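You operate a simulated robot arm through the tools that you are given. There is no shell and no other tool. Be economical: measure what you need, move in short steps, check, and stop when the job is done.

You are at the controls of a simulated two-armed robot. One attempt, no reset.

## Task
Wipe up the spill on the steel bench top with the green towel and put it back.

It is judged by the outcome, as a careful person would: the job done as asked, and still so three seconds after it is handed in. It fails if anything else is knocked over, pushed out of place, dropped, spilled or broken. Flat cloth is picked up by pressing the open fingertips on it (5 to 10 N) and closing them slowly along it; thin cloth reads only 2 to 8 mm in the jaws.

## Robot
Two 7-joint arms with two-finger parallel grippers on one trunk, on a base that drives. Base frame: it is fixed to the floor where the robot stands at the start and does not move with it; the origin is under the middle of the robot, x ahead of it, y to its left, z up. Lengths are in mm, angles in degrees, forces in N, time in s.
The left shoulder is at the start at [71, 167, 1097], the right one opposite. With the tool pointing down near the work surface each hand reaches from about 300 to 740 mm from the robot's upright axis, wherever it stands, measured 20 degrees to its own side. Payload 3.43 kg a hand.
The TCP of each hand is the grasp point between the finger pads, 30 mm short of the fingertips. In the tool frame z runs along the fingers and y along their closing line. The gripper opens to 94 mm. The fingers are 28 mm wide and 10 mm thick; the gripper's body (50 by 96 mm) begins 55 mm behind the TCP.
Orientation is that of the tool frame in the base frame, as a unit quaternion [x, y, z, w]. With the fingers straight down and closing along the base's y, the tool's x points along the base's -x, its y along +y and its z along -z.

## Interface
- The arms move only by the tool step_arm. It takes "left_plan", "right_plan" or both (then of equal length, played together; a hand with none holds still); each is a list of rows, each a list of 7 numbers: the shift along the tool's x, y, z in units of 300 mm (1.0 is 300 mm), then the turn, a rotation vector about the tool's x, y, z in units of 180 degrees (1.0 is 180 degrees), then the gripper command, from -1 (shut) to 1 (fully open), values between in proportion. In form: [[tx, ty, tz, ax, ay, az, jaw], ...]. A call has 1 to 12 rows; each row is the pose to reach, as a shift and turn from the pose commanded when the call began, along the tool's axes at that moment. A call with a number of a shift or a turn outside -1 to 1 is refused whole. A row lasts 0.2 s, in which the tool goes at most 50 mm and 8.6 degrees; a call with a longer step from one row to the next is refused whole, and so is a gripper value outside its range. A pose out of reach is approached as far as the arm can. The call stops where the force on the tool passes 40 N (or 10 N more than at its start, if that is more) or the arm is blocked; 0.2 s more then pass. The fingers move at their own pace (about 153 mm/s each) and stop on an object; they squeeze with about 28 N. The grip force told is the motor's: it shows also when the fingers shut on nothing. Time passes only in rows, and 0.2 s behind the last, so rows that repeat a pose let the fingers close. The reply holds the time, the measured pose of the TCP, the force on the tool along the base axes, the opening and the grip force, in the units named above and with some noise, with the torque about the TCP (base axes, N m) and any sound that the robot's microphone picked up.
- Cameras (640 x 400 px; columns grow to the right, rows downward): "scene" is now at [135.8, -1, 1406.4]; the picture's right is [0.13, -0.99, -0.01], its down [-0.64, -0.08, -0.77] and it looks along [0.76, 0.11, -0.64] (base axes); focal length 260 px, centre (320, 200). "left" rides on the left gripper at [76, -14, -103] in its tool frame; the picture's right is [0.18, 0.98, 0.00], its down [-0.75, 0.14, -0.64] and it looks along [-0.63, 0.12, 0.77] (tool axes); focal length 243 px, centre (320, 200). "right" rides on the right gripper at [76, 14, -103] in its tool frame; the picture's right is [-0.18, 0.98, 0.00], its down [-0.75, -0.14, -0.64] and it looks along [-0.63, -0.12, 0.77] (tool axes); focal length 243 px, centre (320, 200). There is no depth. A picture from a camera that has moved, and an enlarged one, comes with that camera's place and axes in the base frame and with its lens.
- camera(camera): a new picture of that camera. The clock stands still meanwhile.
- slide_trunk(by): slides the trunk up (or, below 0, down) by that many mm; the arms and the scene camera ride with it, the base frame stays. It gives what a move gives, with no picture.
- steer(legs): drives the robot by 1 to 6 legs, each [ahead, turn to the left] in mm and degrees, along the robot's own axes; the way and the turn of a leg run together, so that a leg with both is an arc; at most 1500 mm and 180 degrees a leg. The arms and the cameras ride along, it lands a little off, and it stops where it bumps. It gives what a move gives.
- pan_tilt(pan, tilt): turns the head with the scene camera to pan (to the left, within 86 degrees either way) and tilt (down, from -29 to 69), counted from straight ahead of the robot. It gives what a move gives.
- close_up(camera, box): a new picture of the part [left, top, right, bottom] of that camera's present view, enlarged. The clock stands still meanwhile.
- sign_off(): hands the job in; it is judged then, once.

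Go step by step. Nothing tells you exact positions but the pictures and the camera data: compare them with the known pose of the tool, close in by small moves and look again before you grip or let go. The budget is 120 turns and 108 pictures, counting those below and the enlarged ones. Unless the task says otherwise, let go and move clear before handing in, and close with one line.

The tools are called as a command line: name --argument value ..., lists and objects as JSON in quotes. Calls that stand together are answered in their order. step_arm: Moves the arms, as the interface text tells. Its arguments: {"type":"object","properties":{"left_plan":{"type":"array"},"right_plan":{"type":"array"}},"required":[]} The other tools are called the same way: slide_trunk (by) slides the trunk up or down; steer (legs) drives the base; pan_tilt (pan, tilt) turns the head that bears the scene camera; camera (camera) takes a picture; close_up (camera, box) takes an enlarged picture of a part of a camera's view; sign_off () hands the job in.

At the start:

```text
clock: 0.0
left_ee_pos: [438.8, 206.0, 1128.9]
left_orientation: [0.0, 1.0, 0.006, 0.0]
left_wrist_force: [0.6, 0.6, 0.6]
left_torque: [0.02, 0.0, -0.02]
left_gripper_width: 94.2
left_finger_force: 0.1
right_ee_pos: [517.6, -189.4, 1102.5]
right_orientation: [0.001, 1.0, 0.005, 0.0]
right_wrist_force: [-0.1, 0.0, 0.7]
right_torque: [0.01, -0.01, 0.0]
right_gripper_width: 93.7
right_finger_force: 0.1
trunk travel left (down, up): [-675.0, 165.0]
robot x, y, heading: [-0.8, 3.7, -0.0]
head pan, tilt: [7.6, 39.9]
```

scene: 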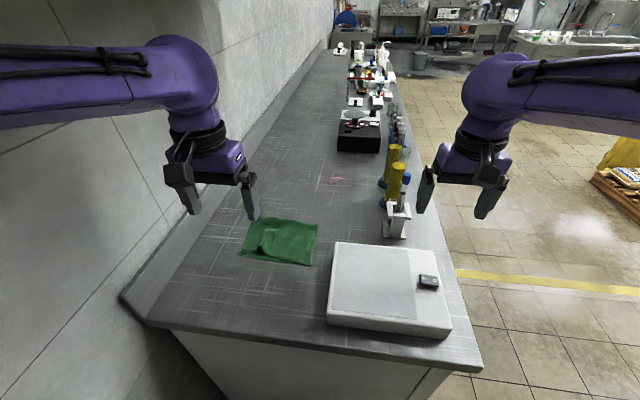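
right: 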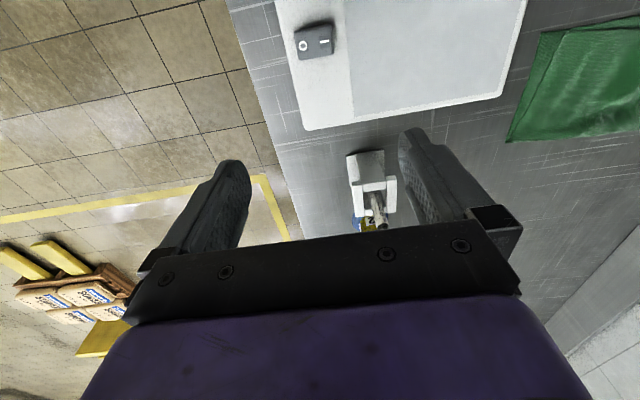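
left: 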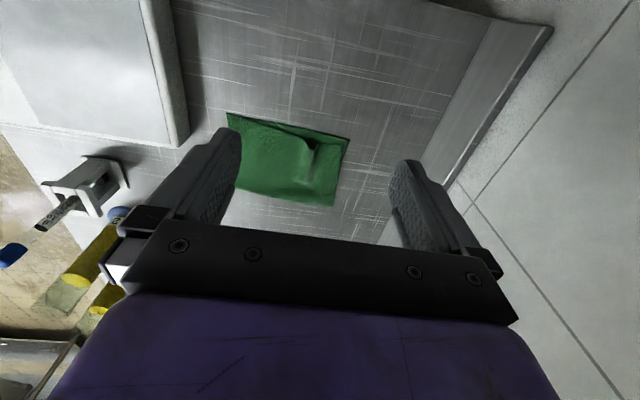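

The green towel lies near (645, 195), the pink spill near (970, 65), just beyond reach from here. I'll take a closer look at both and at the room in front of the robot.

close_up --camera "scene" --box '[220, 130, 440, 270]'

pan_tilt --pan 0 --tilt 69

camera --camera "scene"

```text
2.86 times, centred on (330, 200) of scene
camera zoom: at [135.8, -1.0, 1406.4], right [0.13, -0.99, -0.01], down [-0.64, -0.08, -0.77], along [0.76, 0.11, -0.64], focal length 742 px, centre (291, 200)
```

zoom: 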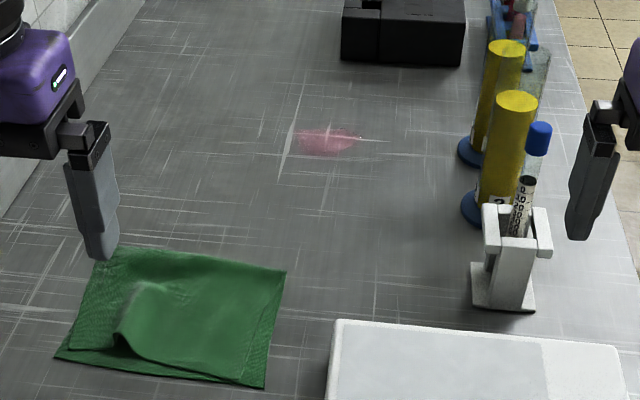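

```text
clock: 0.9
left_ee_pos: [439.7, 204.9, 1128.5]
left_orientation: [0.0, 1.0, 0.005, 0.0]
left_wrist_force: [-0.5, 0.4, -0.1]
left_torque: [0.02, 0.0, 0.03]
left_gripper_width: 93.8
left_finger_force: 0.1
right_ee_pos: [519.0, -189.4, 1103.3]
right_orientation: [0.001, 1.0, 0.005, 0.0]
right_wrist_force: [-0.3, 0.3, -0.1]
right_torque: [0.0, 0.01, 0.04]
right_gripper_width: 94.1
right_finger_force: 0.1
trunk travel left (down, up): [-675.0, 165.0]
robot x, y, heading: [2.5, -3.8, 0.2]
head pan, tilt: [0.0, 68.8]
```

```text
103 pictures are left
camera scene: at [107.3, -11.7, 1369.8], right [0.0, -1.0, -0.01], down [-0.93, 0.0, -0.36], along [0.36, 0.01, -0.93], focal length 260 px, centre (320, 200)
```

scene: 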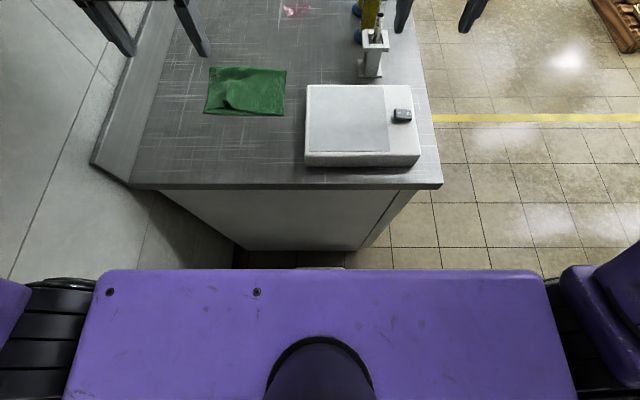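

The spill spans about x 937–1012, y 18–117, so I need to get closer. First I'll use the right wrist camera, moved off to the right of the bench, to see how much room the base has in front.

step_arm --right_plan '[[0, -0.12, 0, 0, 0.04, 0, -1], [0, -0.24, 0, 0, 0.08, 0, -1], [0, -0.36, 0, 0, 0.12, 0, -1], [0, -0.48, 0, 0, 0.16, 0, -1], [0, -0.6, 0, 0, 0.2, 0, -1], [0, -0.72, 0, 0, 0.24, 0, -1], [0, -0.84, 0, 0, 0.28, 0, -1], [0, -0.9, 0, 0, 0.32, 0, -1]]'

camera --camera "right"

```text
clock: 2.7
left_ee_pos: [438.8, 205.7, 1128.5]
left_orientation: [0.0, 1.0, 0.005, -0.001]
left_wrist_force: [0.3, 0.4, -0.2]
left_torque: [-0.03, 0.02, 0.0]
left_gripper_width: 93.8
left_finger_force: 0.0
right_ee_pos: [468.4, -439.4, 1110.4]
right_orientation: [-0.054, 0.921, -0.025, -0.384]
right_wrist_force: [0.0, 0.1, 0.4]
right_torque: [0.0, 0.02, 0.0]
right_gripper_width: 0.0
right_finger_force: 28.1
right hand out of reach, approached as far as the arm can: row 6, 7, 8
trunk travel left (down, up): [-675.0, 165.0]
robot x, y, heading: [0.7, 0.4, 0.1]
head pan, tilt: [0.0, 68.8]
```

```text
102 pictures are left
camera right: at [485.9, -422.9, 1235.5], right [0.01, 0.99, -0.14], down [1.0, -0.02, -0.09], along [-0.09, -0.13, -0.99], focal length 243 px, centre (320, 200)
```

right: 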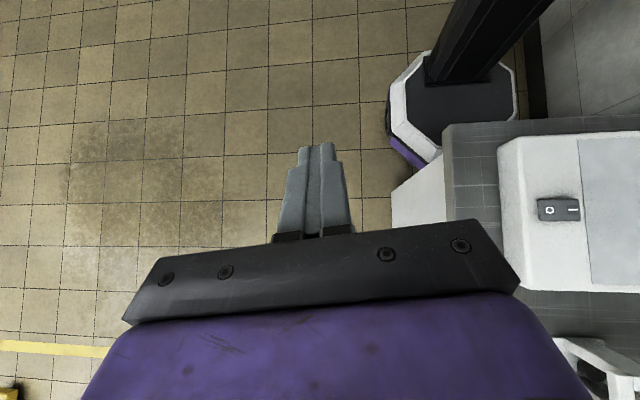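

The base front seems to be at about x≈225, and the bench face at x≈355. I'll creep forward about 100 mm to bring the spill nearer while keeping the towel reachable.

steer --legs '[[80, 0]]'

camera --camera "right"

```text
clock: 3.8
left_ee_pos: [522.2, 203.3, 1127.8]
left_orientation: [0.0, 1.0, 0.007, -0.002]
left_wrist_force: [0.3, -0.7, 0.2]
left_torque: [0.01, -0.02, 0.03]
left_gripper_width: 94.0
left_finger_force: 0.1
right_ee_pos: [552.7, -441.8, 1107.7]
right_orientation: [-0.054, 0.92, -0.025, -0.386]
right_wrist_force: [0.4, -0.4, 0.3]
right_torque: [0.0, -0.05, 0.02]
right_gripper_width: 0.0
right_finger_force: 27.3
trunk travel left (down, up): [-675.0, 165.0]
robot x, y, heading: [77.6, -0.5, -0.4]
head pan, tilt: [0.0, 68.8]
```

```text
101 pictures are left
camera right: at [569.6, -425.4, 1234.1], right [0.01, 0.99, -0.13], down [1.0, -0.02, -0.09], along [-0.09, -0.13, -0.99], focal length 243 px, centre (320, 200)
```

right: 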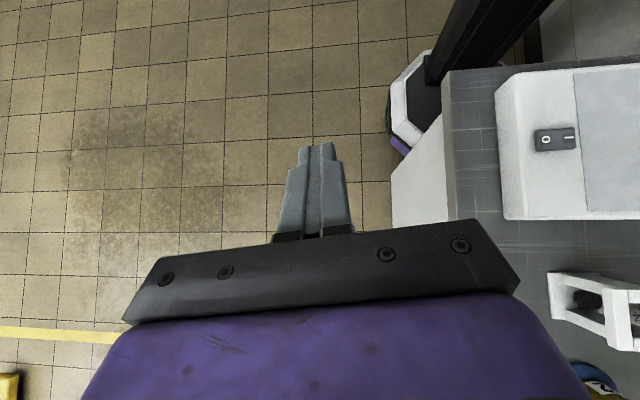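

There's still a little room. I'll test in the air whether the left hand, tilted forward, can reach over the spill from here.

step_arm --left_plan '[[-0.12, -0.05, 0.05, 0, -0.03, 0, -1], [-0.24, -0.1, 0.1, 0, -0.06, 0, -1], [-0.36, -0.15, 0.15, 0, -0.09, 0, -1], [-0.48, -0.2, 0.2, 0, -0.12, 0, -1], [-0.6, -0.25, 0.25, 0, -0.15, 0, -1], [-0.72, -0.3, 0.3, 0, -0.18, 0, -1], [-0.84, -0.35, 0.35, 0, -0.21, 0, -1], [-0.96, -0.4, 0.4, 0, -0.24, 0, -1]]'

camera --camera "left"

```text
clock: 5.6
left_ee_pos: [808.1, 93.9, 1004.8]
left_orientation: [0.002, 0.93, 0.001, 0.368]
left_wrist_force: [0.2, 0.7, 0.3]
left_torque: [-0.04, 0.03, -0.03]
left_gripper_width: 0.1
left_finger_force: 28.1
right_ee_pos: [548.1, -431.3, 1115.3]
right_orientation: [-0.051, 0.921, -0.03, -0.386]
right_wrist_force: [0.6, -0.2, -0.2]
right_torque: [0.0, 0.0, 0.0]
right_gripper_width: 0.1
right_finger_force: 27.8
trunk travel left (down, up): [-675.0, 165.0]
robot x, y, heading: [79.7, -0.7, -0.2]
head pan, tilt: [0.0, 68.8]
```

```text
100 pictures are left
camera left: at [680.9, 80.4, 1028.3], right [-0.13, 0.98, -0.12], down [0.11, 0.14, 0.98], along [0.99, 0.12, -0.13], focal length 243 px, centre (320, 200)
```

left: 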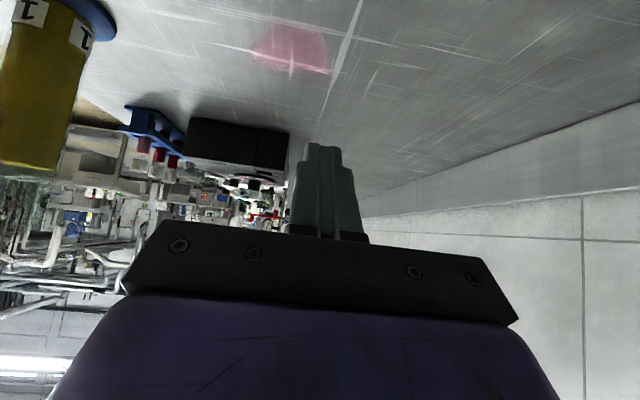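

Reach is fine so far, and the spill shows clearly. I'll keep going toward (970, 67) at z≈905 to check the reach.

step_arm --left_plan '[[-0.033, -0.016, 0.12, 0, 0, 0, -1], [-0.065, -0.032, 0.24, 0, 0, 0, -1], [-0.098, -0.05, 0.36, 0, 0, 0, -1], [-0.13, -0.065, 0.48, 0, 0, 0, -1], [-0.163, -0.08, 0.607, 0, 0, 0, -1], [-0.163, -0.08, 0.607, 0, 0, 0, -1]]'

```text
clock: 7.0
left_ee_pos: [889.8, 110.0, 897.3]
left_orientation: [0.0, 0.93, 0.0, 0.368]
left_wrist_force: [-0.2, 0.2, 0.0]
left_torque: [-0.03, 0.03, -0.01]
left_gripper_width: 0.0
left_finger_force: 27.9
left hand out of reach, approached as far as the arm can: row 3, 4, 5, 6
right_ee_pos: [550.4, -428.6, 1114.6]
right_orientation: [-0.05, 0.921, -0.03, -0.386]
right_wrist_force: [0.2, -0.1, 0.2]
right_torque: [-0.02, 0.01, 0.01]
right_gripper_width: 0.0
right_finger_force: 27.8
trunk travel left (down, up): [-675.0, 165.0]
robot x, y, heading: [80.1, -3.1, 0.1]
head pan, tilt: [0.0, 68.8]
```

Too short by about 100 mm: the hand stops at x≈890. Turning the robot to the right about 40° will bring the left shoulder forward, so I'll retract the hand first and then turn.

step_arm --left_plan '[[0.033, 0.025, -0.116, 0, 0.03, 0, -1], [0.066, 0.05, -0.232, 0, 0.06, 0, -1], [0.1, 0.075, -0.349, 0, 0.09, 0, -1], [0.134, 0.1, -0.465, 0, 0.12, 0, -1], [0.167, 0.125, -0.58, 0, 0.15, 0, -1], [0.2, 0.15, -0.7, 0, 0.18, 0, -1], [0.235, 0.175, -0.81, 0, 0.21, 0, -1], [0.268, 0.2, -0.93, 0, 0.24, 0, -1]]'

```text
clock: 8.8
left_ee_pos: [635.8, 167.0, 1047.8]
left_orientation: [0.001, 1.0, 0.0, 0.0]
left_wrist_force: [0.0, 0.3, -0.5]
left_torque: [-0.02, -0.02, 0.02]
left_gripper_width: 0.0
left_finger_force: 28.1
right_ee_pos: [546.2, -430.2, 1116.7]
right_orientation: [-0.051, 0.922, -0.03, -0.384]
right_wrist_force: [0.0, 0.0, -0.5]
right_torque: [-0.03, 0.01, 0.0]
right_gripper_width: 0.2
right_finger_force: 27.9
trunk travel left (down, up): [-675.0, 165.0]
robot x, y, heading: [77.7, -1.0, -0.2]
head pan, tilt: [0.0, 68.8]
```

I'll lift and pull back a bit more, then turn right 40°.

step_arm --left_plan '[[0.1, 0, -0.08, 0, 0, 0, -1], [0.2, 0, -0.16, 0, 0, 0, -1], [0.3, 0, -0.24, 0, 0, 0, -1], [0.4, 0, -0.3, 0, 0, 0, -1]]'

steer --legs '[[0, -40]]'

pan_tilt --pan 45 --tilt 45

camera --camera "scene"

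```text
clock: 9.8
left_ee_pos: [517.2, 172.3, 1138.6]
left_orientation: [0.001, 1.0, -0.001, 0.001]
left_wrist_force: [1.0, 1.1, -0.5]
left_torque: [-0.02, 0.0, 0.03]
left_gripper_width: 0.1
left_finger_force: 28.0
right_ee_pos: [547.5, -425.3, 1117.9]
right_orientation: [-0.051, 0.921, -0.033, -0.384]
right_wrist_force: [-0.7, 1.2, -0.7]
right_torque: [-0.04, 0.0, 0.03]
right_gripper_width: 0.0
right_finger_force: 27.1
trunk travel left (down, up): [-675.0, 165.0]
robot x, y, heading: [79.8, -1.0, -0.3]
head pan, tilt: [0.0, 68.8]
```

```text
clock: 12.1
left_ee_pos: [524.1, -154.2, 1140.0]
left_orientation: [0.343, 0.939, 0.001, 0.0]
left_wrist_force: [0.1, -0.3, -0.3]
left_torque: [0.03, 0.0, 0.04]
left_gripper_width: 0.0
left_finger_force: 28.6
right_ee_pos: [162.7, -631.4, 1116.3]
right_orientation: [0.268, 0.883, 0.104, -0.371]
right_wrist_force: [-0.6, -0.1, 0.1]
right_torque: [-0.02, -0.02, 0.02]
right_gripper_width: 0.0
right_finger_force: 27.9
trunk travel left (down, up): [-675.0, 165.0]
robot x, y, heading: [82.3, 1.4, -40.5]
head pan, tilt: [0.0, 68.8]
```

```text
clock: 13.2
left_ee_pos: [523.9, -155.2, 1139.1]
left_orientation: [0.342, 0.94, 0.001, 0.0]
left_wrist_force: [-0.3, -0.3, 0.3]
left_torque: [0.02, -0.02, -0.01]
left_gripper_width: 0.0
left_finger_force: 28.0
right_ee_pos: [161.0, -630.2, 1115.5]
right_orientation: [0.267, 0.883, 0.104, -0.372]
right_wrist_force: [-0.8, -0.3, 0.1]
right_torque: [-0.01, -0.02, 0.0]
right_gripper_width: 0.0
right_finger_force: 28.0
trunk travel left (down, up): [-675.0, 165.0]
robot x, y, heading: [78.9, 0.7, -40.3]
head pan, tilt: [45.0, 45.0]
```

```text
99 pictures are left
camera scene: at [199.9, -25.4, 1398.6], right [0.08, -1.0, 0.0], down [-0.71, -0.06, -0.71], along [0.7, 0.06, -0.71], focal length 260 px, centre (320, 200)
```

scene: 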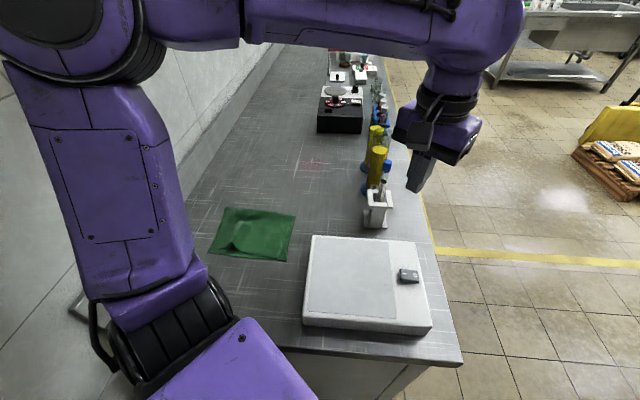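

The left arm is now further forward. I'll swing the hand to (745, 45) aligned with the base axes and test the far reach.

step_arm --left_plan '[[-0.017, 0.123, 0.042, 0, 0, -0.028, -1], [-0.033, 0.245, 0.083, 0, 0, -0.056, -1], [-0.05, 0.368, 0.125, 0, 0, -0.083, -1], [-0.067, 0.49, 0.167, 0, 0, -0.111, -1], [-0.083, 0.613, 0.208, 0, 0, -0.139, -1], [-0.1, 0.735, 0.25, 0, 0, -0.167, -1], [-0.117, 0.858, 0.29, 0, 0, -0.195, -1], [-0.133, 0.98, 0.333, 0, 0, -0.222, -1]]'

```text
clock: 15.0
left_ee_pos: [746.3, 46.1, 1039.2]
left_orientation: [0.001, 1.0, 0.001, 0.0]
left_wrist_force: [-0.1, 0.5, -0.6]
left_torque: [0.01, 0.02, 0.0]
left_gripper_width: 0.2
left_finger_force: 28.1
right_ee_pos: [162.2, -631.5, 1115.4]
right_orientation: [0.267, 0.883, 0.103, -0.372]
right_wrist_force: [0.1, 0.4, -0.4]
right_torque: [-0.04, -0.02, -0.02]
right_gripper_width: 0.1
right_finger_force: 28.2
trunk travel left (down, up): [-675.0, 165.0]
robot x, y, heading: [80.1, -1.4, -40.1]
head pan, tilt: [45.0, 45.0]
```

step_arm --left_plan '[[-0.1, 0.009, 0.07, 0, -0.028, 0, -1], [-0.203, 0.018, 0.14, 0, -0.056, 0, -1], [-0.305, 0.027, 0.21, 0, -0.083, 0, -1], [-0.407, 0.036, 0.28, 0, -0.111, 0, -1], [-0.508, 0.045, 0.35, 0, -0.139, 0, -1], [-0.61, 0.054, 0.42, 0, -0.167, 0, -1], [-0.711, 0.063, 0.49, 0, -0.195, 0, -1], [-0.813, 0.07, 0.563, 0, -0.222, 0, -1], [-0.813, 0.07, 0.563, 0, -0.222, 0, -1]]'

camera --camera "scene"

```text
clock: 17.0
left_ee_pos: [980.3, 63.1, 891.8]
left_orientation: [0.001, 0.935, -0.004, 0.356]
left_wrist_force: [-31.0, -6.2, 41.5]
left_torque: [-0.18, 0.53, 0.18]
left_gripper_width: 0.1
left_finger_force: 27.7
right_ee_pos: [150.6, -629.9, 1116.9]
right_orientation: [0.266, 0.886, 0.105, -0.366]
right_wrist_force: [0.3, 0.4, -0.1]
right_torque: [0.02, -0.04, 0.0]
right_gripper_width: 0.2
right_finger_force: 28.1
trunk travel left (down, up): [-675.0, 165.0]
robot x, y, heading: [80.6, -1.0, -40.1]
head pan, tilt: [45.0, 45.0]
stopped in row 9 (left hand): the force on the tool passed its limit (the readings are from after the stop); the commanded pose is now the measured one
```

```text
98 pictures are left
camera scene: at [181.5, -26.2, 1400.6], right [0.08, -1.0, 0.0], down [-0.69, -0.06, -0.72], along [0.71, 0.06, -0.7], focal length 260 px, centre (320, 200)
```

scene: 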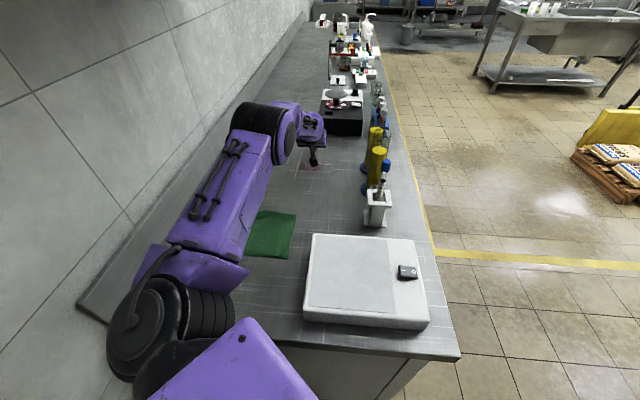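

The hand stopped on contact earlier than expected, at TCP z≈892. I'll look closely at what it is touching.

close_up --camera "scene" --box '[220, 90, 400, 210]'

camera --camera "left"

```text
3.33 times, centred on (310, 150) of scene
camera zoom: at [181.5, -26.2, 1400.6], right [0.08, -1.0, 0.0], down [-0.69, -0.06, -0.72], along [0.71, 0.06, -0.7], focal length 866 px, centre (353, 367)
```

zoom: 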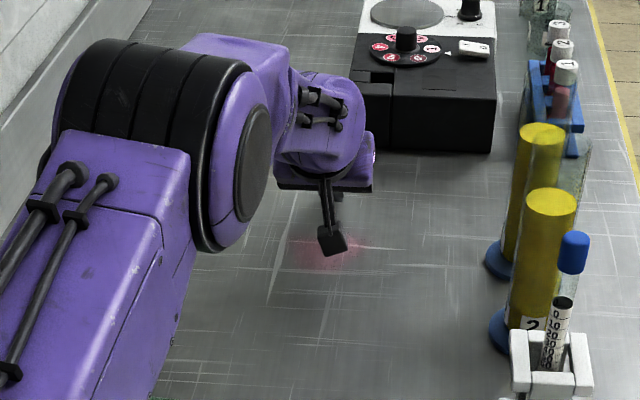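

```text
96 pictures are left
camera left: at [854.8, 49.6, 918.5], right [-0.13, 0.98, -0.13], down [0.14, 0.15, 0.98], along [0.98, 0.11, -0.15], focal length 243 px, centre (320, 200)
```

left: 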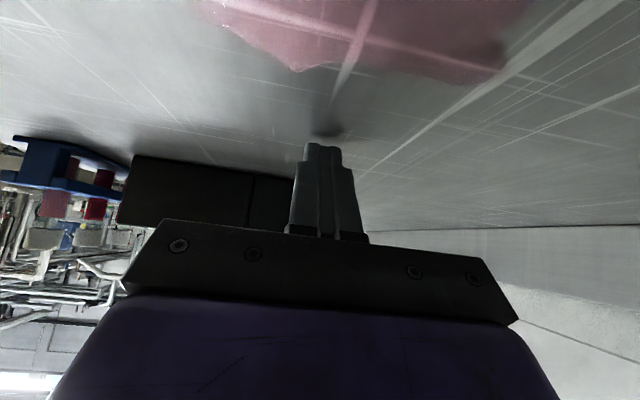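

The readings suggest a real contact with the robot leaning slightly. I'll lift 40 mm and compare.

step_arm --left_plan '[[-0.045, 0, -0.05, 0, 0, 0, -1], [-0.09, 0, -0.1, 0, 0, 0, -1], [-0.09, 0, -0.1, 0, 0, 0, -1]]'

camera --camera "left"

close_up --camera "scene" --box '[220, 90, 400, 210]'

```text
clock: 17.8
left_ee_pos: [989.5, 64.9, 914.1]
left_orientation: [0.002, 0.939, 0.0, 0.344]
left_wrist_force: [0.1, -0.1, -0.5]
left_torque: [-0.03, 0.03, 0.0]
left_gripper_width: 0.1
left_finger_force: 27.7
right_ee_pos: [161.6, -630.4, 1114.7]
right_orientation: [0.267, 0.883, 0.104, -0.372]
right_wrist_force: [0.3, -0.4, 0.2]
right_torque: [0.01, 0.01, -0.01]
right_gripper_width: 0.0
right_finger_force: 27.5
trunk travel left (down, up): [-675.0, 165.0]
robot x, y, heading: [81.7, -2.4, -40.0]
head pan, tilt: [45.0, 45.0]
```

```text
95 pictures are left
camera left: at [864.5, 52.4, 943.7], right [-0.14, 0.98, -0.12], down [0.16, 0.14, 0.98], along [0.98, 0.12, -0.18], focal length 243 px, centre (320, 200)
```

left: 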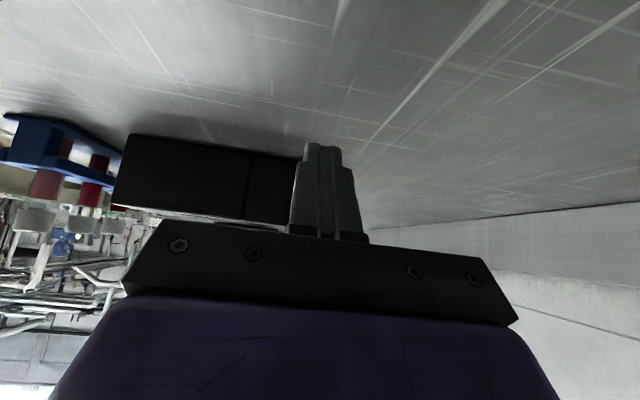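

```text
3.33 times, centred on (310, 150) of scene
camera zoom: at [198.8, -25.7, 1398.6], right [0.08, -1.0, 0.0], down [-0.7, -0.06, -0.71], along [0.7, 0.06, -0.71], focal length 866 px, centre (353, 367)
```

zoom: 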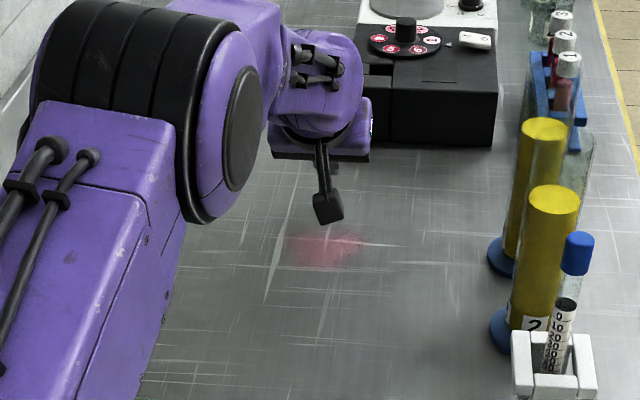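

The surface height appears to be about z≈866, since contact and both camera views agree on that. That puts the spill at roughly x 859–919, y 22–98, and the towel centred near (596, 182). I'll bring the hand back upright over the towel for a close look.

step_arm --left_plan '[[0.044, 0.025, -0.109, 0, 0.028, 0, -1], [0.0875, 0.05, -0.2175, 0, 0.056, 0, -1], [0.131, 0.075, -0.326, 0, 0.085, 0, -1], [0.175, 0.1, -0.435, 0, 0.113, 0, -1], [0.219, 0.125, -0.544, 0, 0.141, 0, -1], [0.2625, 0.15, -0.6525, 0, 0.17, 0, -1], [0.306, 0.175, -0.76, 0, 0.198, 0, -1], [0.35, 0.2, -0.87, 0, 0.226, 0, -1]]'

step_arm --left_plan '[[0.12, 0.03, -0.02, 0, 0, 0, -1], [0.24, 0.06, -0.04, 0, 0, 0, 0], [0.36, 0.09, -0.06, 0, 0, 0, 1], [0.48, 0.12, -0.08, 0, 0, 0, 1], [0.6, 0.15, -0.1, 0, 0, 0, 1], [0.7, 0.18, -0.1, 0, 0, 0, 1]]'

camera --camera "left"

camera --camera "scene"

```text
clock: 19.6
left_ee_pos: [741.8, 127.0, 1045.8]
left_orientation: [0.001, 1.0, 0.0, -0.004]
left_wrist_force: [-0.3, 0.1, -0.5]
left_torque: [-0.01, -0.02, -0.05]
left_gripper_width: 0.0
left_finger_force: 28.6
right_ee_pos: [161.1, -629.7, 1115.2]
right_orientation: [0.267, 0.883, 0.103, -0.371]
right_wrist_force: [0.7, 1.0, 0.0]
right_torque: [0.0, -0.01, 0.0]
right_gripper_width: 0.1
right_finger_force: 28.1
trunk travel left (down, up): [-675.0, 165.0]
robot x, y, heading: [81.7, 3.7, -40.2]
head pan, tilt: [45.0, 45.0]
```

```text
clock: 21.0
left_ee_pos: [553.0, 196.5, 1064.0]
left_orientation: [0.002, 1.0, -0.008, -0.007]
left_wrist_force: [-0.4, -0.4, 0.2]
left_torque: [-0.02, 0.01, 0.0]
left_gripper_width: 93.9
left_finger_force: 0.1
left hand out of reach, approached as far as the arm can: row 5, 6
right_ee_pos: [163.2, -629.1, 1116.9]
right_orientation: [0.267, 0.883, 0.102, -0.371]
right_wrist_force: [0.4, 0.1, 0.3]
right_torque: [0.04, -0.03, 0.01]
right_gripper_width: 0.2
right_finger_force: 28.0
trunk travel left (down, up): [-675.0, 165.0]
robot x, y, heading: [76.7, -1.3, -40.1]
head pan, tilt: [45.0, 45.0]
```

```text
93 pictures are left
camera left: at [477.5, 183.3, 1170.2], right [-0.18, 0.98, -0.01], down [0.76, 0.15, 0.63], along [0.62, 0.11, -0.78], focal length 243 px, centre (320, 200)
```

left: 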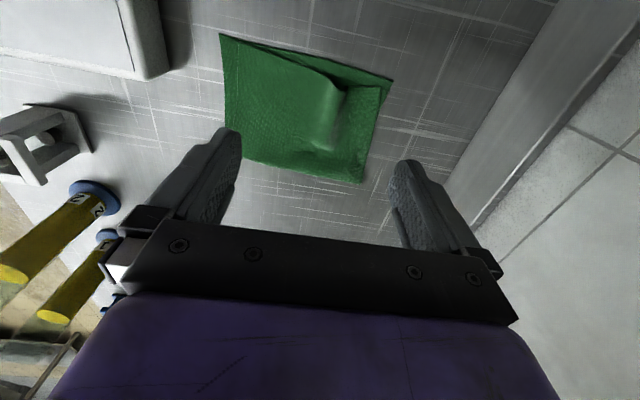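

```text
92 pictures are left
camera scene: at [200.0, -23.0, 1398.6], right [0.08, -1.0, 0.0], down [-0.71, -0.06, -0.71], along [0.7, 0.06, -0.71], focal length 260 px, centre (320, 200)
```

scene: 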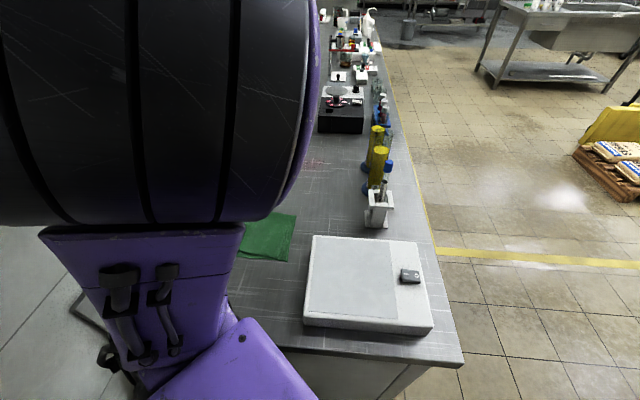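

The views agree on z≈866, with towel corners about (522,84), (531,275), (675,282) and (660,101). It has a ridge running along x near y≈211, a natural place to pinch. I'll zoom in for a closer look.

close_up --camera "left" --box '[200, 10, 420, 200]'

```text
2.11 times, centred on (310, 105) of left
camera zoom: at [477.5, 183.3, 1170.2], right [-0.18, 0.98, -0.01], down [0.76, 0.15, 0.63], along [0.62, 0.11, -0.78], focal length 511 px, centre (341, 400)
```

zoom: 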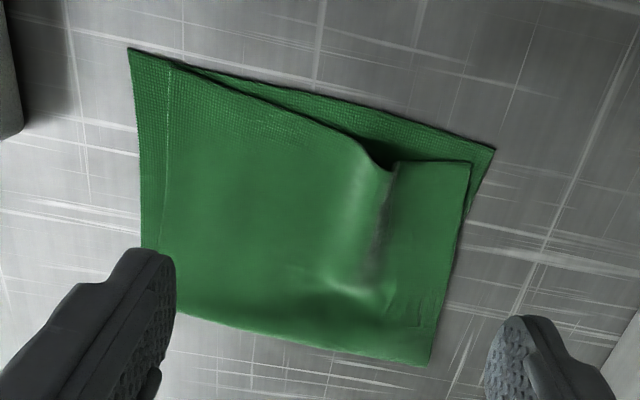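

The towel is folded double, with a raised ridge in the upper layer at about (590, 212). I'll go down over it with the fingers half open and pause short of contact.

step_arm --left_plan '[[-0.04, 0.017, 0.1, 0, 0, 0, 0.1], [-0.08, 0.035, 0.2, 0, 0, 0, 0.1], [-0.123, 0.053, 0.3, 0, 0, 0, 0.1], [-0.123, 0.053, 0.4, 0, 0, 0, 0.1], [-0.123, 0.053, 0.47, 0, 0, 0, 0.1]]'

camera --camera "left"

```text
clock: 22.2
left_ee_pos: [588.0, 211.7, 927.2]
left_orientation: [0.001, 1.0, -0.001, -0.003]
left_wrist_force: [0.2, -0.3, 0.3]
left_torque: [0.01, 0.03, 0.01]
left_gripper_width: 51.5
left_finger_force: 0.0
right_ee_pos: [162.3, -629.6, 1116.7]
right_orientation: [0.268, 0.883, 0.103, -0.372]
right_wrist_force: [-0.3, 0.1, -0.2]
right_torque: [0.01, -0.02, 0.01]
right_gripper_width: 0.0
right_finger_force: 27.8
trunk travel left (down, up): [-675.0, 165.0]
robot x, y, heading: [76.1, -1.2, -40.2]
head pan, tilt: [45.0, 45.0]
```

```text
90 pictures are left
camera left: at [512.7, 196.7, 1030.4], right [-0.18, 0.98, 0.0], down [0.76, 0.14, 0.64], along [0.63, 0.12, -0.77], focal length 243 px, centre (320, 200)
```

left: 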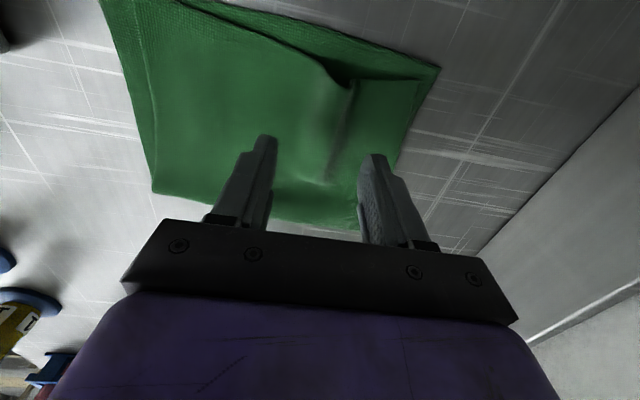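

The ridge sits between the fingers. I'll shift 5 mm in y and lower gently.

step_arm --left_plan '[[0, 0.017, 0.03, 0, 0, 0, 0.1], [0, 0.017, 0.06, 0, 0, 0, 0.1], [0, 0.017, 0.08, 0, 0, 0, 0.1], [0, 0.017, 0.09, 0, 0, 0, 0.1]]'

```text
clock: 23.2
left_ee_pos: [588.5, 215.8, 899.2]
left_orientation: [0.001, 1.0, 0.0, -0.004]
left_wrist_force: [0.4, 0.1, -0.8]
left_torque: [0.01, 0.02, 0.02]
left_gripper_width: 51.6
left_finger_force: 0.0
right_ee_pos: [163.3, -629.7, 1117.0]
right_orientation: [0.267, 0.883, 0.102, -0.372]
right_wrist_force: [-0.6, 0.9, 0.2]
right_torque: [0.02, 0.01, 0.01]
right_gripper_width: 0.0
right_finger_force: 27.8
trunk travel left (down, up): [-675.0, 165.0]
robot x, y, heading: [77.7, -1.1, -40.0]
head pan, tilt: [45.0, 45.0]
```

step_arm --left_plan '[[0, 0, 0.01, 0, 0, 0, 0.1], [0, 0, 0.02, 0, 0, 0, 0.1], [0, 0, 0.03, 0, 0, 0, 0.1]]'

camera --camera "left"

```text
clock: 24.0
left_ee_pos: [590.5, 215.0, 891.4]
left_orientation: [0.002, 1.0, 0.001, -0.003]
left_wrist_force: [1.1, 0.9, 3.9]
left_torque: [0.06, -0.02, 0.0]
left_gripper_width: 52.0
left_finger_force: 0.1
right_ee_pos: [160.0, -631.0, 1115.8]
right_orientation: [0.267, 0.883, 0.103, -0.371]
right_wrist_force: [-0.6, 0.0, 0.9]
right_torque: [0.0, 0.01, 0.0]
right_gripper_width: 0.0
right_finger_force: 27.6
trunk travel left (down, up): [-675.0, 165.0]
robot x, y, heading: [76.6, -1.4, -40.3]
head pan, tilt: [45.0, 45.0]
```

```text
89 pictures are left
camera left: at [511.8, 201.3, 995.6], right [-0.18, 0.98, 0.0], down [0.76, 0.14, 0.64], along [0.63, 0.12, -0.77], focal length 243 px, centre (320, 200)
```

left: 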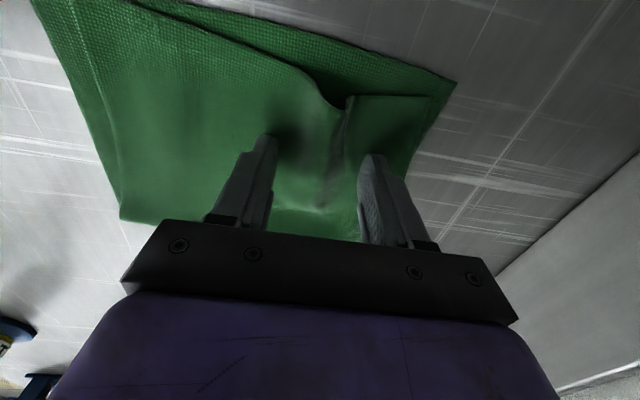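

Contact is at TCP z≈891 with about 4 N. I'll press slightly more and close slowly along the cloth.

step_arm --left_plan '[[0, 0, 0.007, 0, 0, 0, 0.1], [0, 0, 0.007, 0, 0, 0, -0.05], [0, 0, 0.007, 0, 0, 0, -0.2], [0, 0, 0.007, 0, 0, 0, -0.35], [0, 0, 0.007, 0, 0, 0, -0.5], [0, 0, 0.007, 0, 0, 0, -0.65], [0, 0, 0.007, 0, 0, 0, -0.8], [0, 0, 0.007, 0, 0, 0, -0.9], [0, 0, 0.007, 0, 0, 0, -1], [0, 0, 0.007, 0, 0, 0, -1]]'

camera --camera "left"

```text
clock: 26.2
left_ee_pos: [586.3, 214.6, 891.0]
left_orientation: [0.001, 1.0, 0.0, -0.001]
left_wrist_force: [1.9, 0.2, 35.2]
left_torque: [0.05, -0.17, 0.03]
left_gripper_width: 6.1
left_finger_force: 28.1
right_ee_pos: [158.5, -630.6, 1115.3]
right_orientation: [0.267, 0.884, 0.104, -0.37]
right_wrist_force: [0.1, 0.0, 0.1]
right_torque: [-0.01, 0.02, 0.02]
right_gripper_width: 0.1
right_finger_force: 28.1
trunk travel left (down, up): [-675.0, 165.0]
robot x, y, heading: [79.7, -0.3, -40.1]
head pan, tilt: [45.0, 45.0]
```

```text
88 pictures are left
camera left: at [509.5, 200.3, 995.1], right [-0.18, 0.98, 0.0], down [0.76, 0.14, 0.64], along [0.63, 0.12, -0.77], focal length 243 px, centre (320, 200)
```

left: 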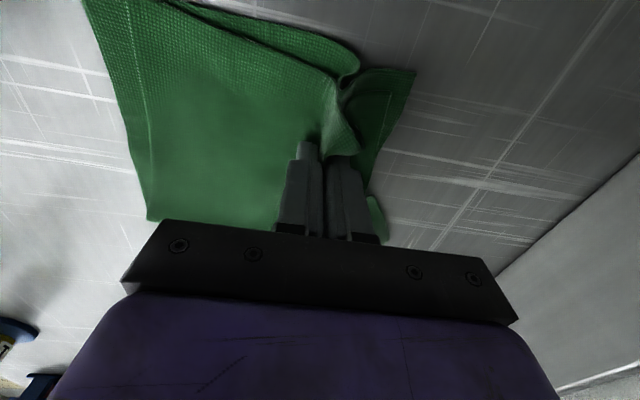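

Gripped, with 6 mm of cloth in the jaws. I'll lift 45 mm and look.

step_arm --left_plan '[[0, 0, -0.05, 0, 0, 0, -1], [0, 0, -0.1, 0, 0, 0, -1], [0, 0, -0.15, 0, 0, 0, -1], [0, 0, -0.15, 0, 0, 0, -1]]'

camera --camera "left"

camera --camera "scene"

```text
clock: 27.2
left_ee_pos: [589.0, 215.8, 934.7]
left_orientation: [0.001, 1.0, -0.002, -0.003]
left_wrist_force: [0.1, 0.9, 0.0]
left_torque: [-0.01, 0.02, 0.0]
left_gripper_width: 6.4
left_finger_force: 27.9
right_ee_pos: [162.7, -629.2, 1115.0]
right_orientation: [0.267, 0.883, 0.103, -0.372]
right_wrist_force: [0.3, -0.7, 0.1]
right_torque: [-0.03, 0.02, -0.03]
right_gripper_width: 0.0
right_finger_force: 27.8
trunk travel left (down, up): [-675.0, 165.0]
robot x, y, heading: [77.8, 0.8, -40.3]
head pan, tilt: [45.0, 45.0]
```

```text
87 pictures are left
camera left: at [512.4, 201.9, 1037.3], right [-0.18, 0.98, 0.0], down [0.76, 0.14, 0.64], along [0.63, 0.12, -0.77], focal length 243 px, centre (320, 200)
```

left: 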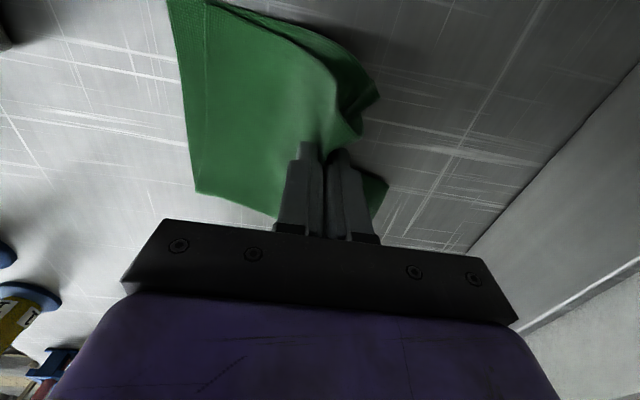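

```text
86 pictures are left
camera scene: at [199.4, -24.5, 1398.6], right [0.08, -1.0, 0.0], down [-0.7, -0.06, -0.71], along [0.7, 0.06, -0.71], focal length 260 px, centre (320, 200)
```

scene: 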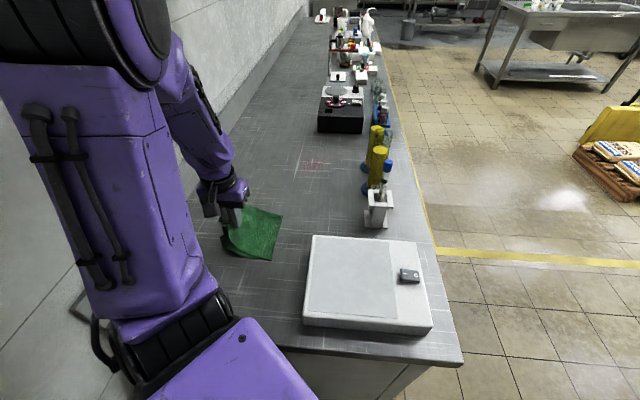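

The towel is held with both layers. I'll lift it higher and carry it toward the spill, tilting gradually.

step_arm --left_plan '[[0, 0, -0.12, 0, 0, 0, -1], [-0.06, -0.03, -0.24, 0, -0.01, 0, -1], [-0.16, -0.07, -0.3, 0, -0.03, 0, -1], [-0.26, -0.11, -0.33, 0, -0.05, 0, -1], [-0.36, -0.15, -0.33, 0, -0.07, 0, -1], [-0.46, -0.2, -0.33, 0, -0.085, 0, -1], [-0.57, -0.25, -0.33, 0, -0.1, 0, -1]]'

camera --camera "scene"

camera --camera "left"

```text
clock: 28.8
left_ee_pos: [762.8, 139.8, 1030.4]
left_orientation: [0.002, 0.988, 0.0, 0.153]
left_wrist_force: [0.2, 0.7, -0.2]
left_torque: [0.01, 0.01, -0.01]
left_gripper_width: 6.5
left_finger_force: 27.7
right_ee_pos: [163.8, -629.0, 1115.4]
right_orientation: [0.268, 0.883, 0.104, -0.372]
right_wrist_force: [-0.1, -0.8, 0.6]
right_torque: [0.05, 0.01, 0.01]
right_gripper_width: 0.0
right_finger_force: 28.1
trunk travel left (down, up): [-675.0, 165.0]
robot x, y, heading: [81.2, -0.6, -40.2]
head pan, tilt: [45.0, 45.0]
```

```text
85 pictures are left
camera scene: at [200.8, -25.2, 1398.5], right [0.08, -1.0, 0.0], down [-0.71, -0.06, -0.71], along [0.7, 0.06, -0.71], focal length 260 px, centre (320, 200)
```

scene: 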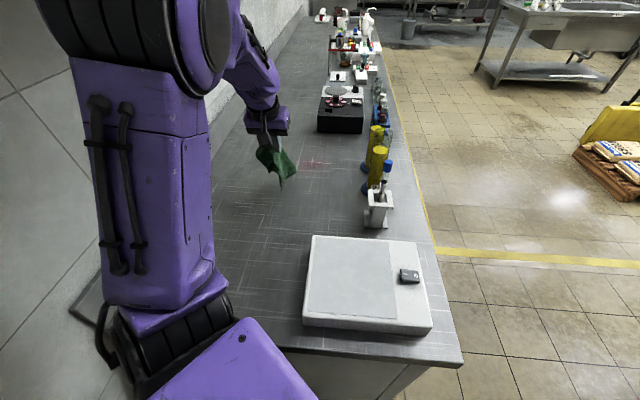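

```text
84 pictures are left
camera left: at [657.2, 125.6, 1106.0], right [-0.17, 0.98, -0.06], down [0.52, 0.14, 0.84], along [0.83, 0.12, -0.54], focal length 243 px, centre (320, 200)
```

left: 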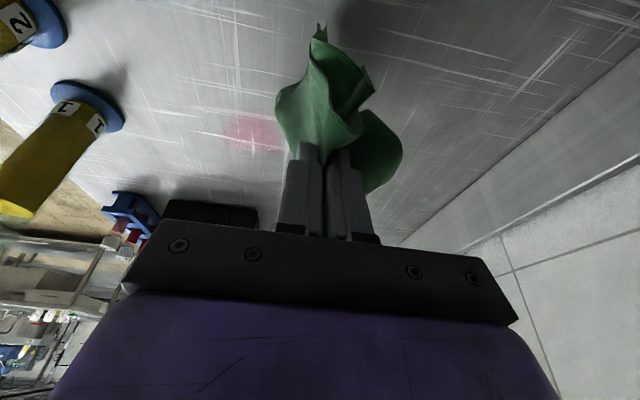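

The towel hangs in a compact bunch, and the spill centre is confirmed near (891, 65). I'll move over it and partly down.

step_arm --left_plan '[[-0.06, -0.047, 0.062, 0, -0.013, 0, -1], [-0.12, -0.093, 0.124, 0, -0.027, 0, -1], [-0.18, -0.14, 0.185, 0, -0.04, 0, -1], [-0.242, -0.187, 0.247, 0, -0.053, 0, -1], [-0.303, -0.233, 0.309, 0, -0.067, 0, -1]]'

camera --camera "left"

```text
clock: 30.0
left_ee_pos: [876.6, 68.8, 971.1]
left_orientation: [0.001, 0.967, -0.001, 0.256]
left_wrist_force: [0.2, 0.5, -0.9]
left_torque: [-0.02, 0.01, 0.01]
left_gripper_width: 6.2
left_finger_force: 27.9
right_ee_pos: [163.0, -630.4, 1115.6]
right_orientation: [0.268, 0.883, 0.103, -0.372]
right_wrist_force: [-0.2, -0.3, 0.4]
right_torque: [0.02, 0.01, 0.04]
right_gripper_width: 0.0
right_finger_force: 28.3
trunk travel left (down, up): [-675.0, 165.0]
robot x, y, heading: [75.4, 2.2, -40.0]
head pan, tilt: [45.0, 45.0]
```

```text
83 pictures are left
camera left: at [757.8, 54.7, 1022.6], right [-0.16, 0.98, -0.09], down [0.34, 0.14, 0.93], along [0.93, 0.12, -0.35], focal length 243 px, centre (320, 200)
```

left: 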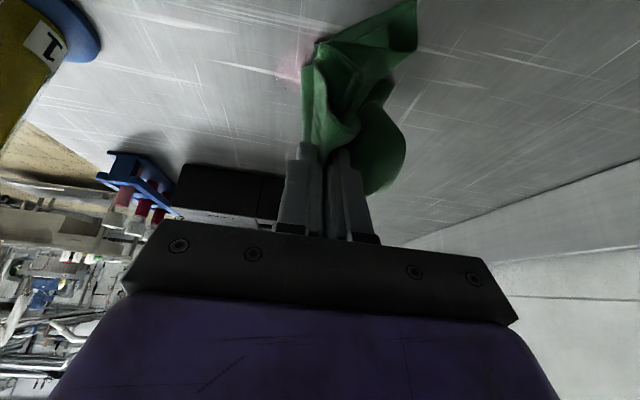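

I'll lower straight down onto the spill, gently.

step_arm --left_plan '[[0.03, -0.005, 0.052, 0, 0, 0, -1], [0.06, -0.01, 0.105, 0, 0, 0, -1], [0.085, -0.015, 0.15, 0, 0, 0, -1], [0.105, -0.017, 0.184, 0, 0, 0, -1], [0.112, -0.017, 0.196, 0, 0, 0, -1]]'

camera --camera "left"

close_up --camera "scene" --box '[220, 90, 400, 210]'

```text
clock: 31.2
left_ee_pos: [874.9, 62.8, 903.3]
left_orientation: [0.001, 0.966, -0.001, 0.257]
left_wrist_force: [0.4, -0.2, 0.6]
left_torque: [-0.02, -0.01, 0.0]
left_gripper_width: 6.3
left_finger_force: 28.2
right_ee_pos: [161.6, -630.1, 1116.7]
right_orientation: [0.267, 0.883, 0.103, -0.371]
right_wrist_force: [-0.3, 0.2, -0.5]
right_torque: [-0.02, 0.03, 0.0]
right_gripper_width: 0.0
right_finger_force: 28.1
trunk travel left (down, up): [-675.0, 165.0]
robot x, y, heading: [77.4, 1.5, -40.3]
head pan, tilt: [45.0, 45.0]
```

```text
82 pictures are left
camera left: at [756.8, 50.1, 955.6], right [-0.16, 0.98, -0.09], down [0.34, 0.14, 0.93], along [0.93, 0.11, -0.35], focal length 243 px, centre (320, 200)
```

left: 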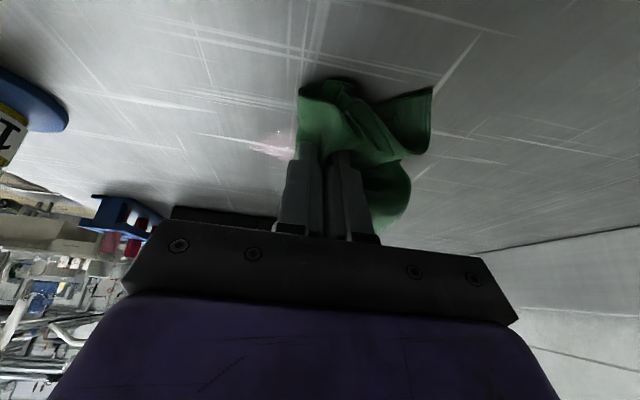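

```text
3.33 times, centred on (310, 150) of scene
camera zoom: at [198.9, -24.6, 1398.7], right [0.08, -1.0, 0.0], down [-0.7, -0.06, -0.71], along [0.7, 0.06, -0.71], focal length 866 px, centre (353, 367)
```

zoom: 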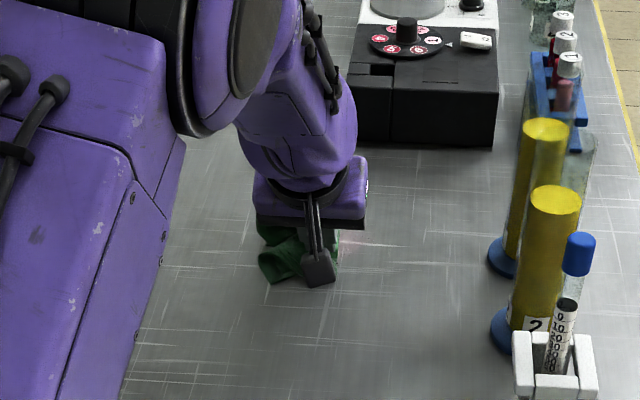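

The bunch is over the spill. I'll press down in small steps to feel contact.

step_arm --left_plan '[[0.004, 0, 0.008, 0, 0, 0, -1], [0.008, 0, 0.015, 0, 0, 0, -1], [0.012, 0, 0.022, 0, 0, 0, -1], [0.012, 0, 0.022, 0, 0, 0, -1]]'

```text
clock: 32.2
left_ee_pos: [874.3, 63.5, 897.2]
left_orientation: [0.002, 0.966, 0.0, 0.258]
left_wrist_force: [2.6, 0.5, 10.9]
left_torque: [-0.01, -0.08, 0.0]
left_gripper_width: 6.1
left_finger_force: 28.1
right_ee_pos: [161.5, -629.6, 1115.6]
right_orientation: [0.268, 0.883, 0.103, -0.371]
right_wrist_force: [-0.3, -0.4, -0.1]
right_torque: [0.01, -0.01, 0.0]
right_gripper_width: 0.0
right_finger_force: 27.8
trunk travel left (down, up): [-675.0, 165.0]
robot x, y, heading: [79.1, -0.3, -40.2]
head pan, tilt: [45.0, 45.0]
```

About 11 N of pressure, good. I'll wipe in lines along y across the spill.

step_arm --left_plan '[[0, -0.065, 0, 0, 0, 0, -1], [0, -0.133, 0, 0, 0, 0, -1], [0.0434, -0.133, -0.0248, 0, 0, 0, -1], [0.0434, -0.04, -0.0248, 0, 0, 0, -1], [0.0434, 0.05, -0.0248, 0, 0, 0, -1], [0.0434, 0.14, -0.0248, 0, 0, 0, -1], [0, 0.14, 0, 0, 0, 0, -1], [0, 0.05, 0, 0, 0, 0, -1], [0, -0.04, 0, 0, 0, 0, -1], [0, -0.133, 0, 0, 0, 0, -1], [-0.0434, -0.133, 0.0248, 0, 0, 0, -1]]'

camera --camera "left"

close_up --camera "scene" --box '[220, 90, 400, 210]'

```text
clock: 34.6
left_ee_pos: [888.5, 23.6, 897.5]
left_orientation: [0.002, 0.966, -0.001, 0.257]
left_wrist_force: [-2.3, -1.2, 8.0]
left_torque: [0.04, 0.04, 0.02]
left_gripper_width: 6.2
left_finger_force: 27.8
right_ee_pos: [160.6, -629.4, 1115.8]
right_orientation: [0.267, 0.883, 0.103, -0.372]
right_wrist_force: [0.2, 0.2, 0.5]
right_torque: [0.0, 0.02, 0.01]
right_gripper_width: 0.0
right_finger_force: 28.0
trunk travel left (down, up): [-675.0, 165.0]
robot x, y, heading: [78.4, -0.3, -40.2]
head pan, tilt: [45.0, 45.0]
```

```text
80 pictures are left
camera left: at [771.5, 9.8, 949.2], right [-0.16, 0.98, -0.09], down [0.34, 0.14, 0.93], along [0.93, 0.11, -0.35], focal length 243 px, centre (320, 200)
```

left: 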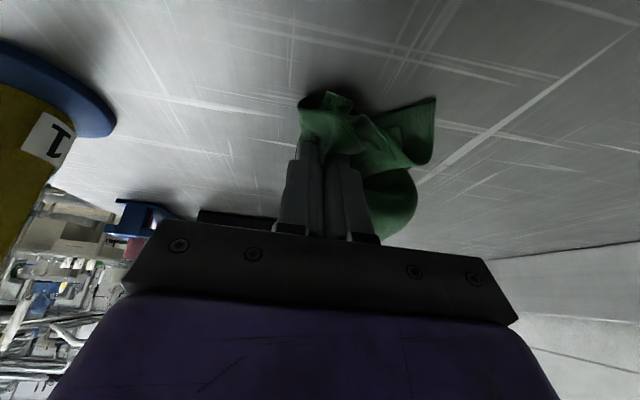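

```text
3.33 times, centred on (310, 150) of scene
camera zoom: at [198.0, -24.5, 1398.8], right [0.08, -1.0, 0.0], down [-0.7, -0.06, -0.71], along [0.71, 0.06, -0.71], focal length 866 px, centre (353, 367)
```

zoom: 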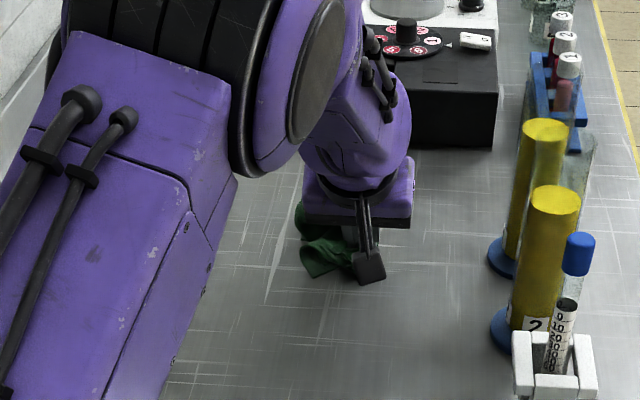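

The spill is mostly gone. I'll continue with the lines on the far side and one at the near side.

step_arm --left_plan '[[0, 0.09, 0, 0, 0, 0, -1], [0, 0.18, 0, 0, 0, 0, -1], [0, 0.273, 0, 0, 0, 0, -1], [-0.049, 0.273, 0.028, 0, 0, 0, -1], [-0.049, 0.18, 0.028, 0, 0, 0, -1], [-0.049, 0.09, 0.028, 0, 0, 0, -1], [-0.049, 0, 0.028, 0, 0, 0, -1], [0.043, 0, -0.0246, 0, 0, 0, -1], [0.135, 0, -0.077, 0, 0, 0, -1], [0.135, 0.09, -0.077, 0, 0, 0, -1], [0.135, 0.18, -0.077, 0, 0, 0, -1], [0.135, 0.273, -0.077, 0, 0, 0, -1]]'

camera --camera "left"

```text
clock: 37.2
left_ee_pos: [842.4, 107.0, 896.8]
left_orientation: [0.002, 0.966, -0.001, 0.258]
left_wrist_force: [0.1, -2.7, 8.0]
left_torque: [-0.03, -0.02, -0.04]
left_gripper_width: 6.1
left_finger_force: 28.0
right_ee_pos: [162.0, -629.1, 1115.7]
right_orientation: [0.267, 0.883, 0.103, -0.372]
right_wrist_force: [-0.5, -0.2, 0.4]
right_torque: [0.0, -0.01, 0.0]
right_gripper_width: 0.0
right_finger_force: 27.9
trunk travel left (down, up): [-675.0, 165.0]
robot x, y, heading: [78.2, 2.1, -40.1]
head pan, tilt: [45.0, 45.0]
```

```text
78 pictures are left
camera left: at [724.2, 93.1, 949.0], right [-0.16, 0.98, -0.09], down [0.34, 0.14, 0.93], along [0.93, 0.11, -0.35], focal length 243 px, centre (320, 200)
```

left: 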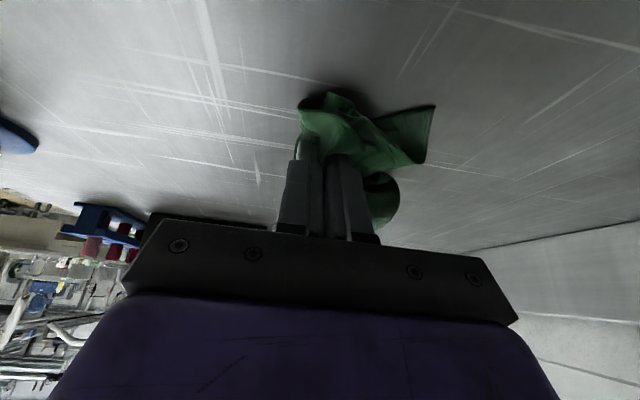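

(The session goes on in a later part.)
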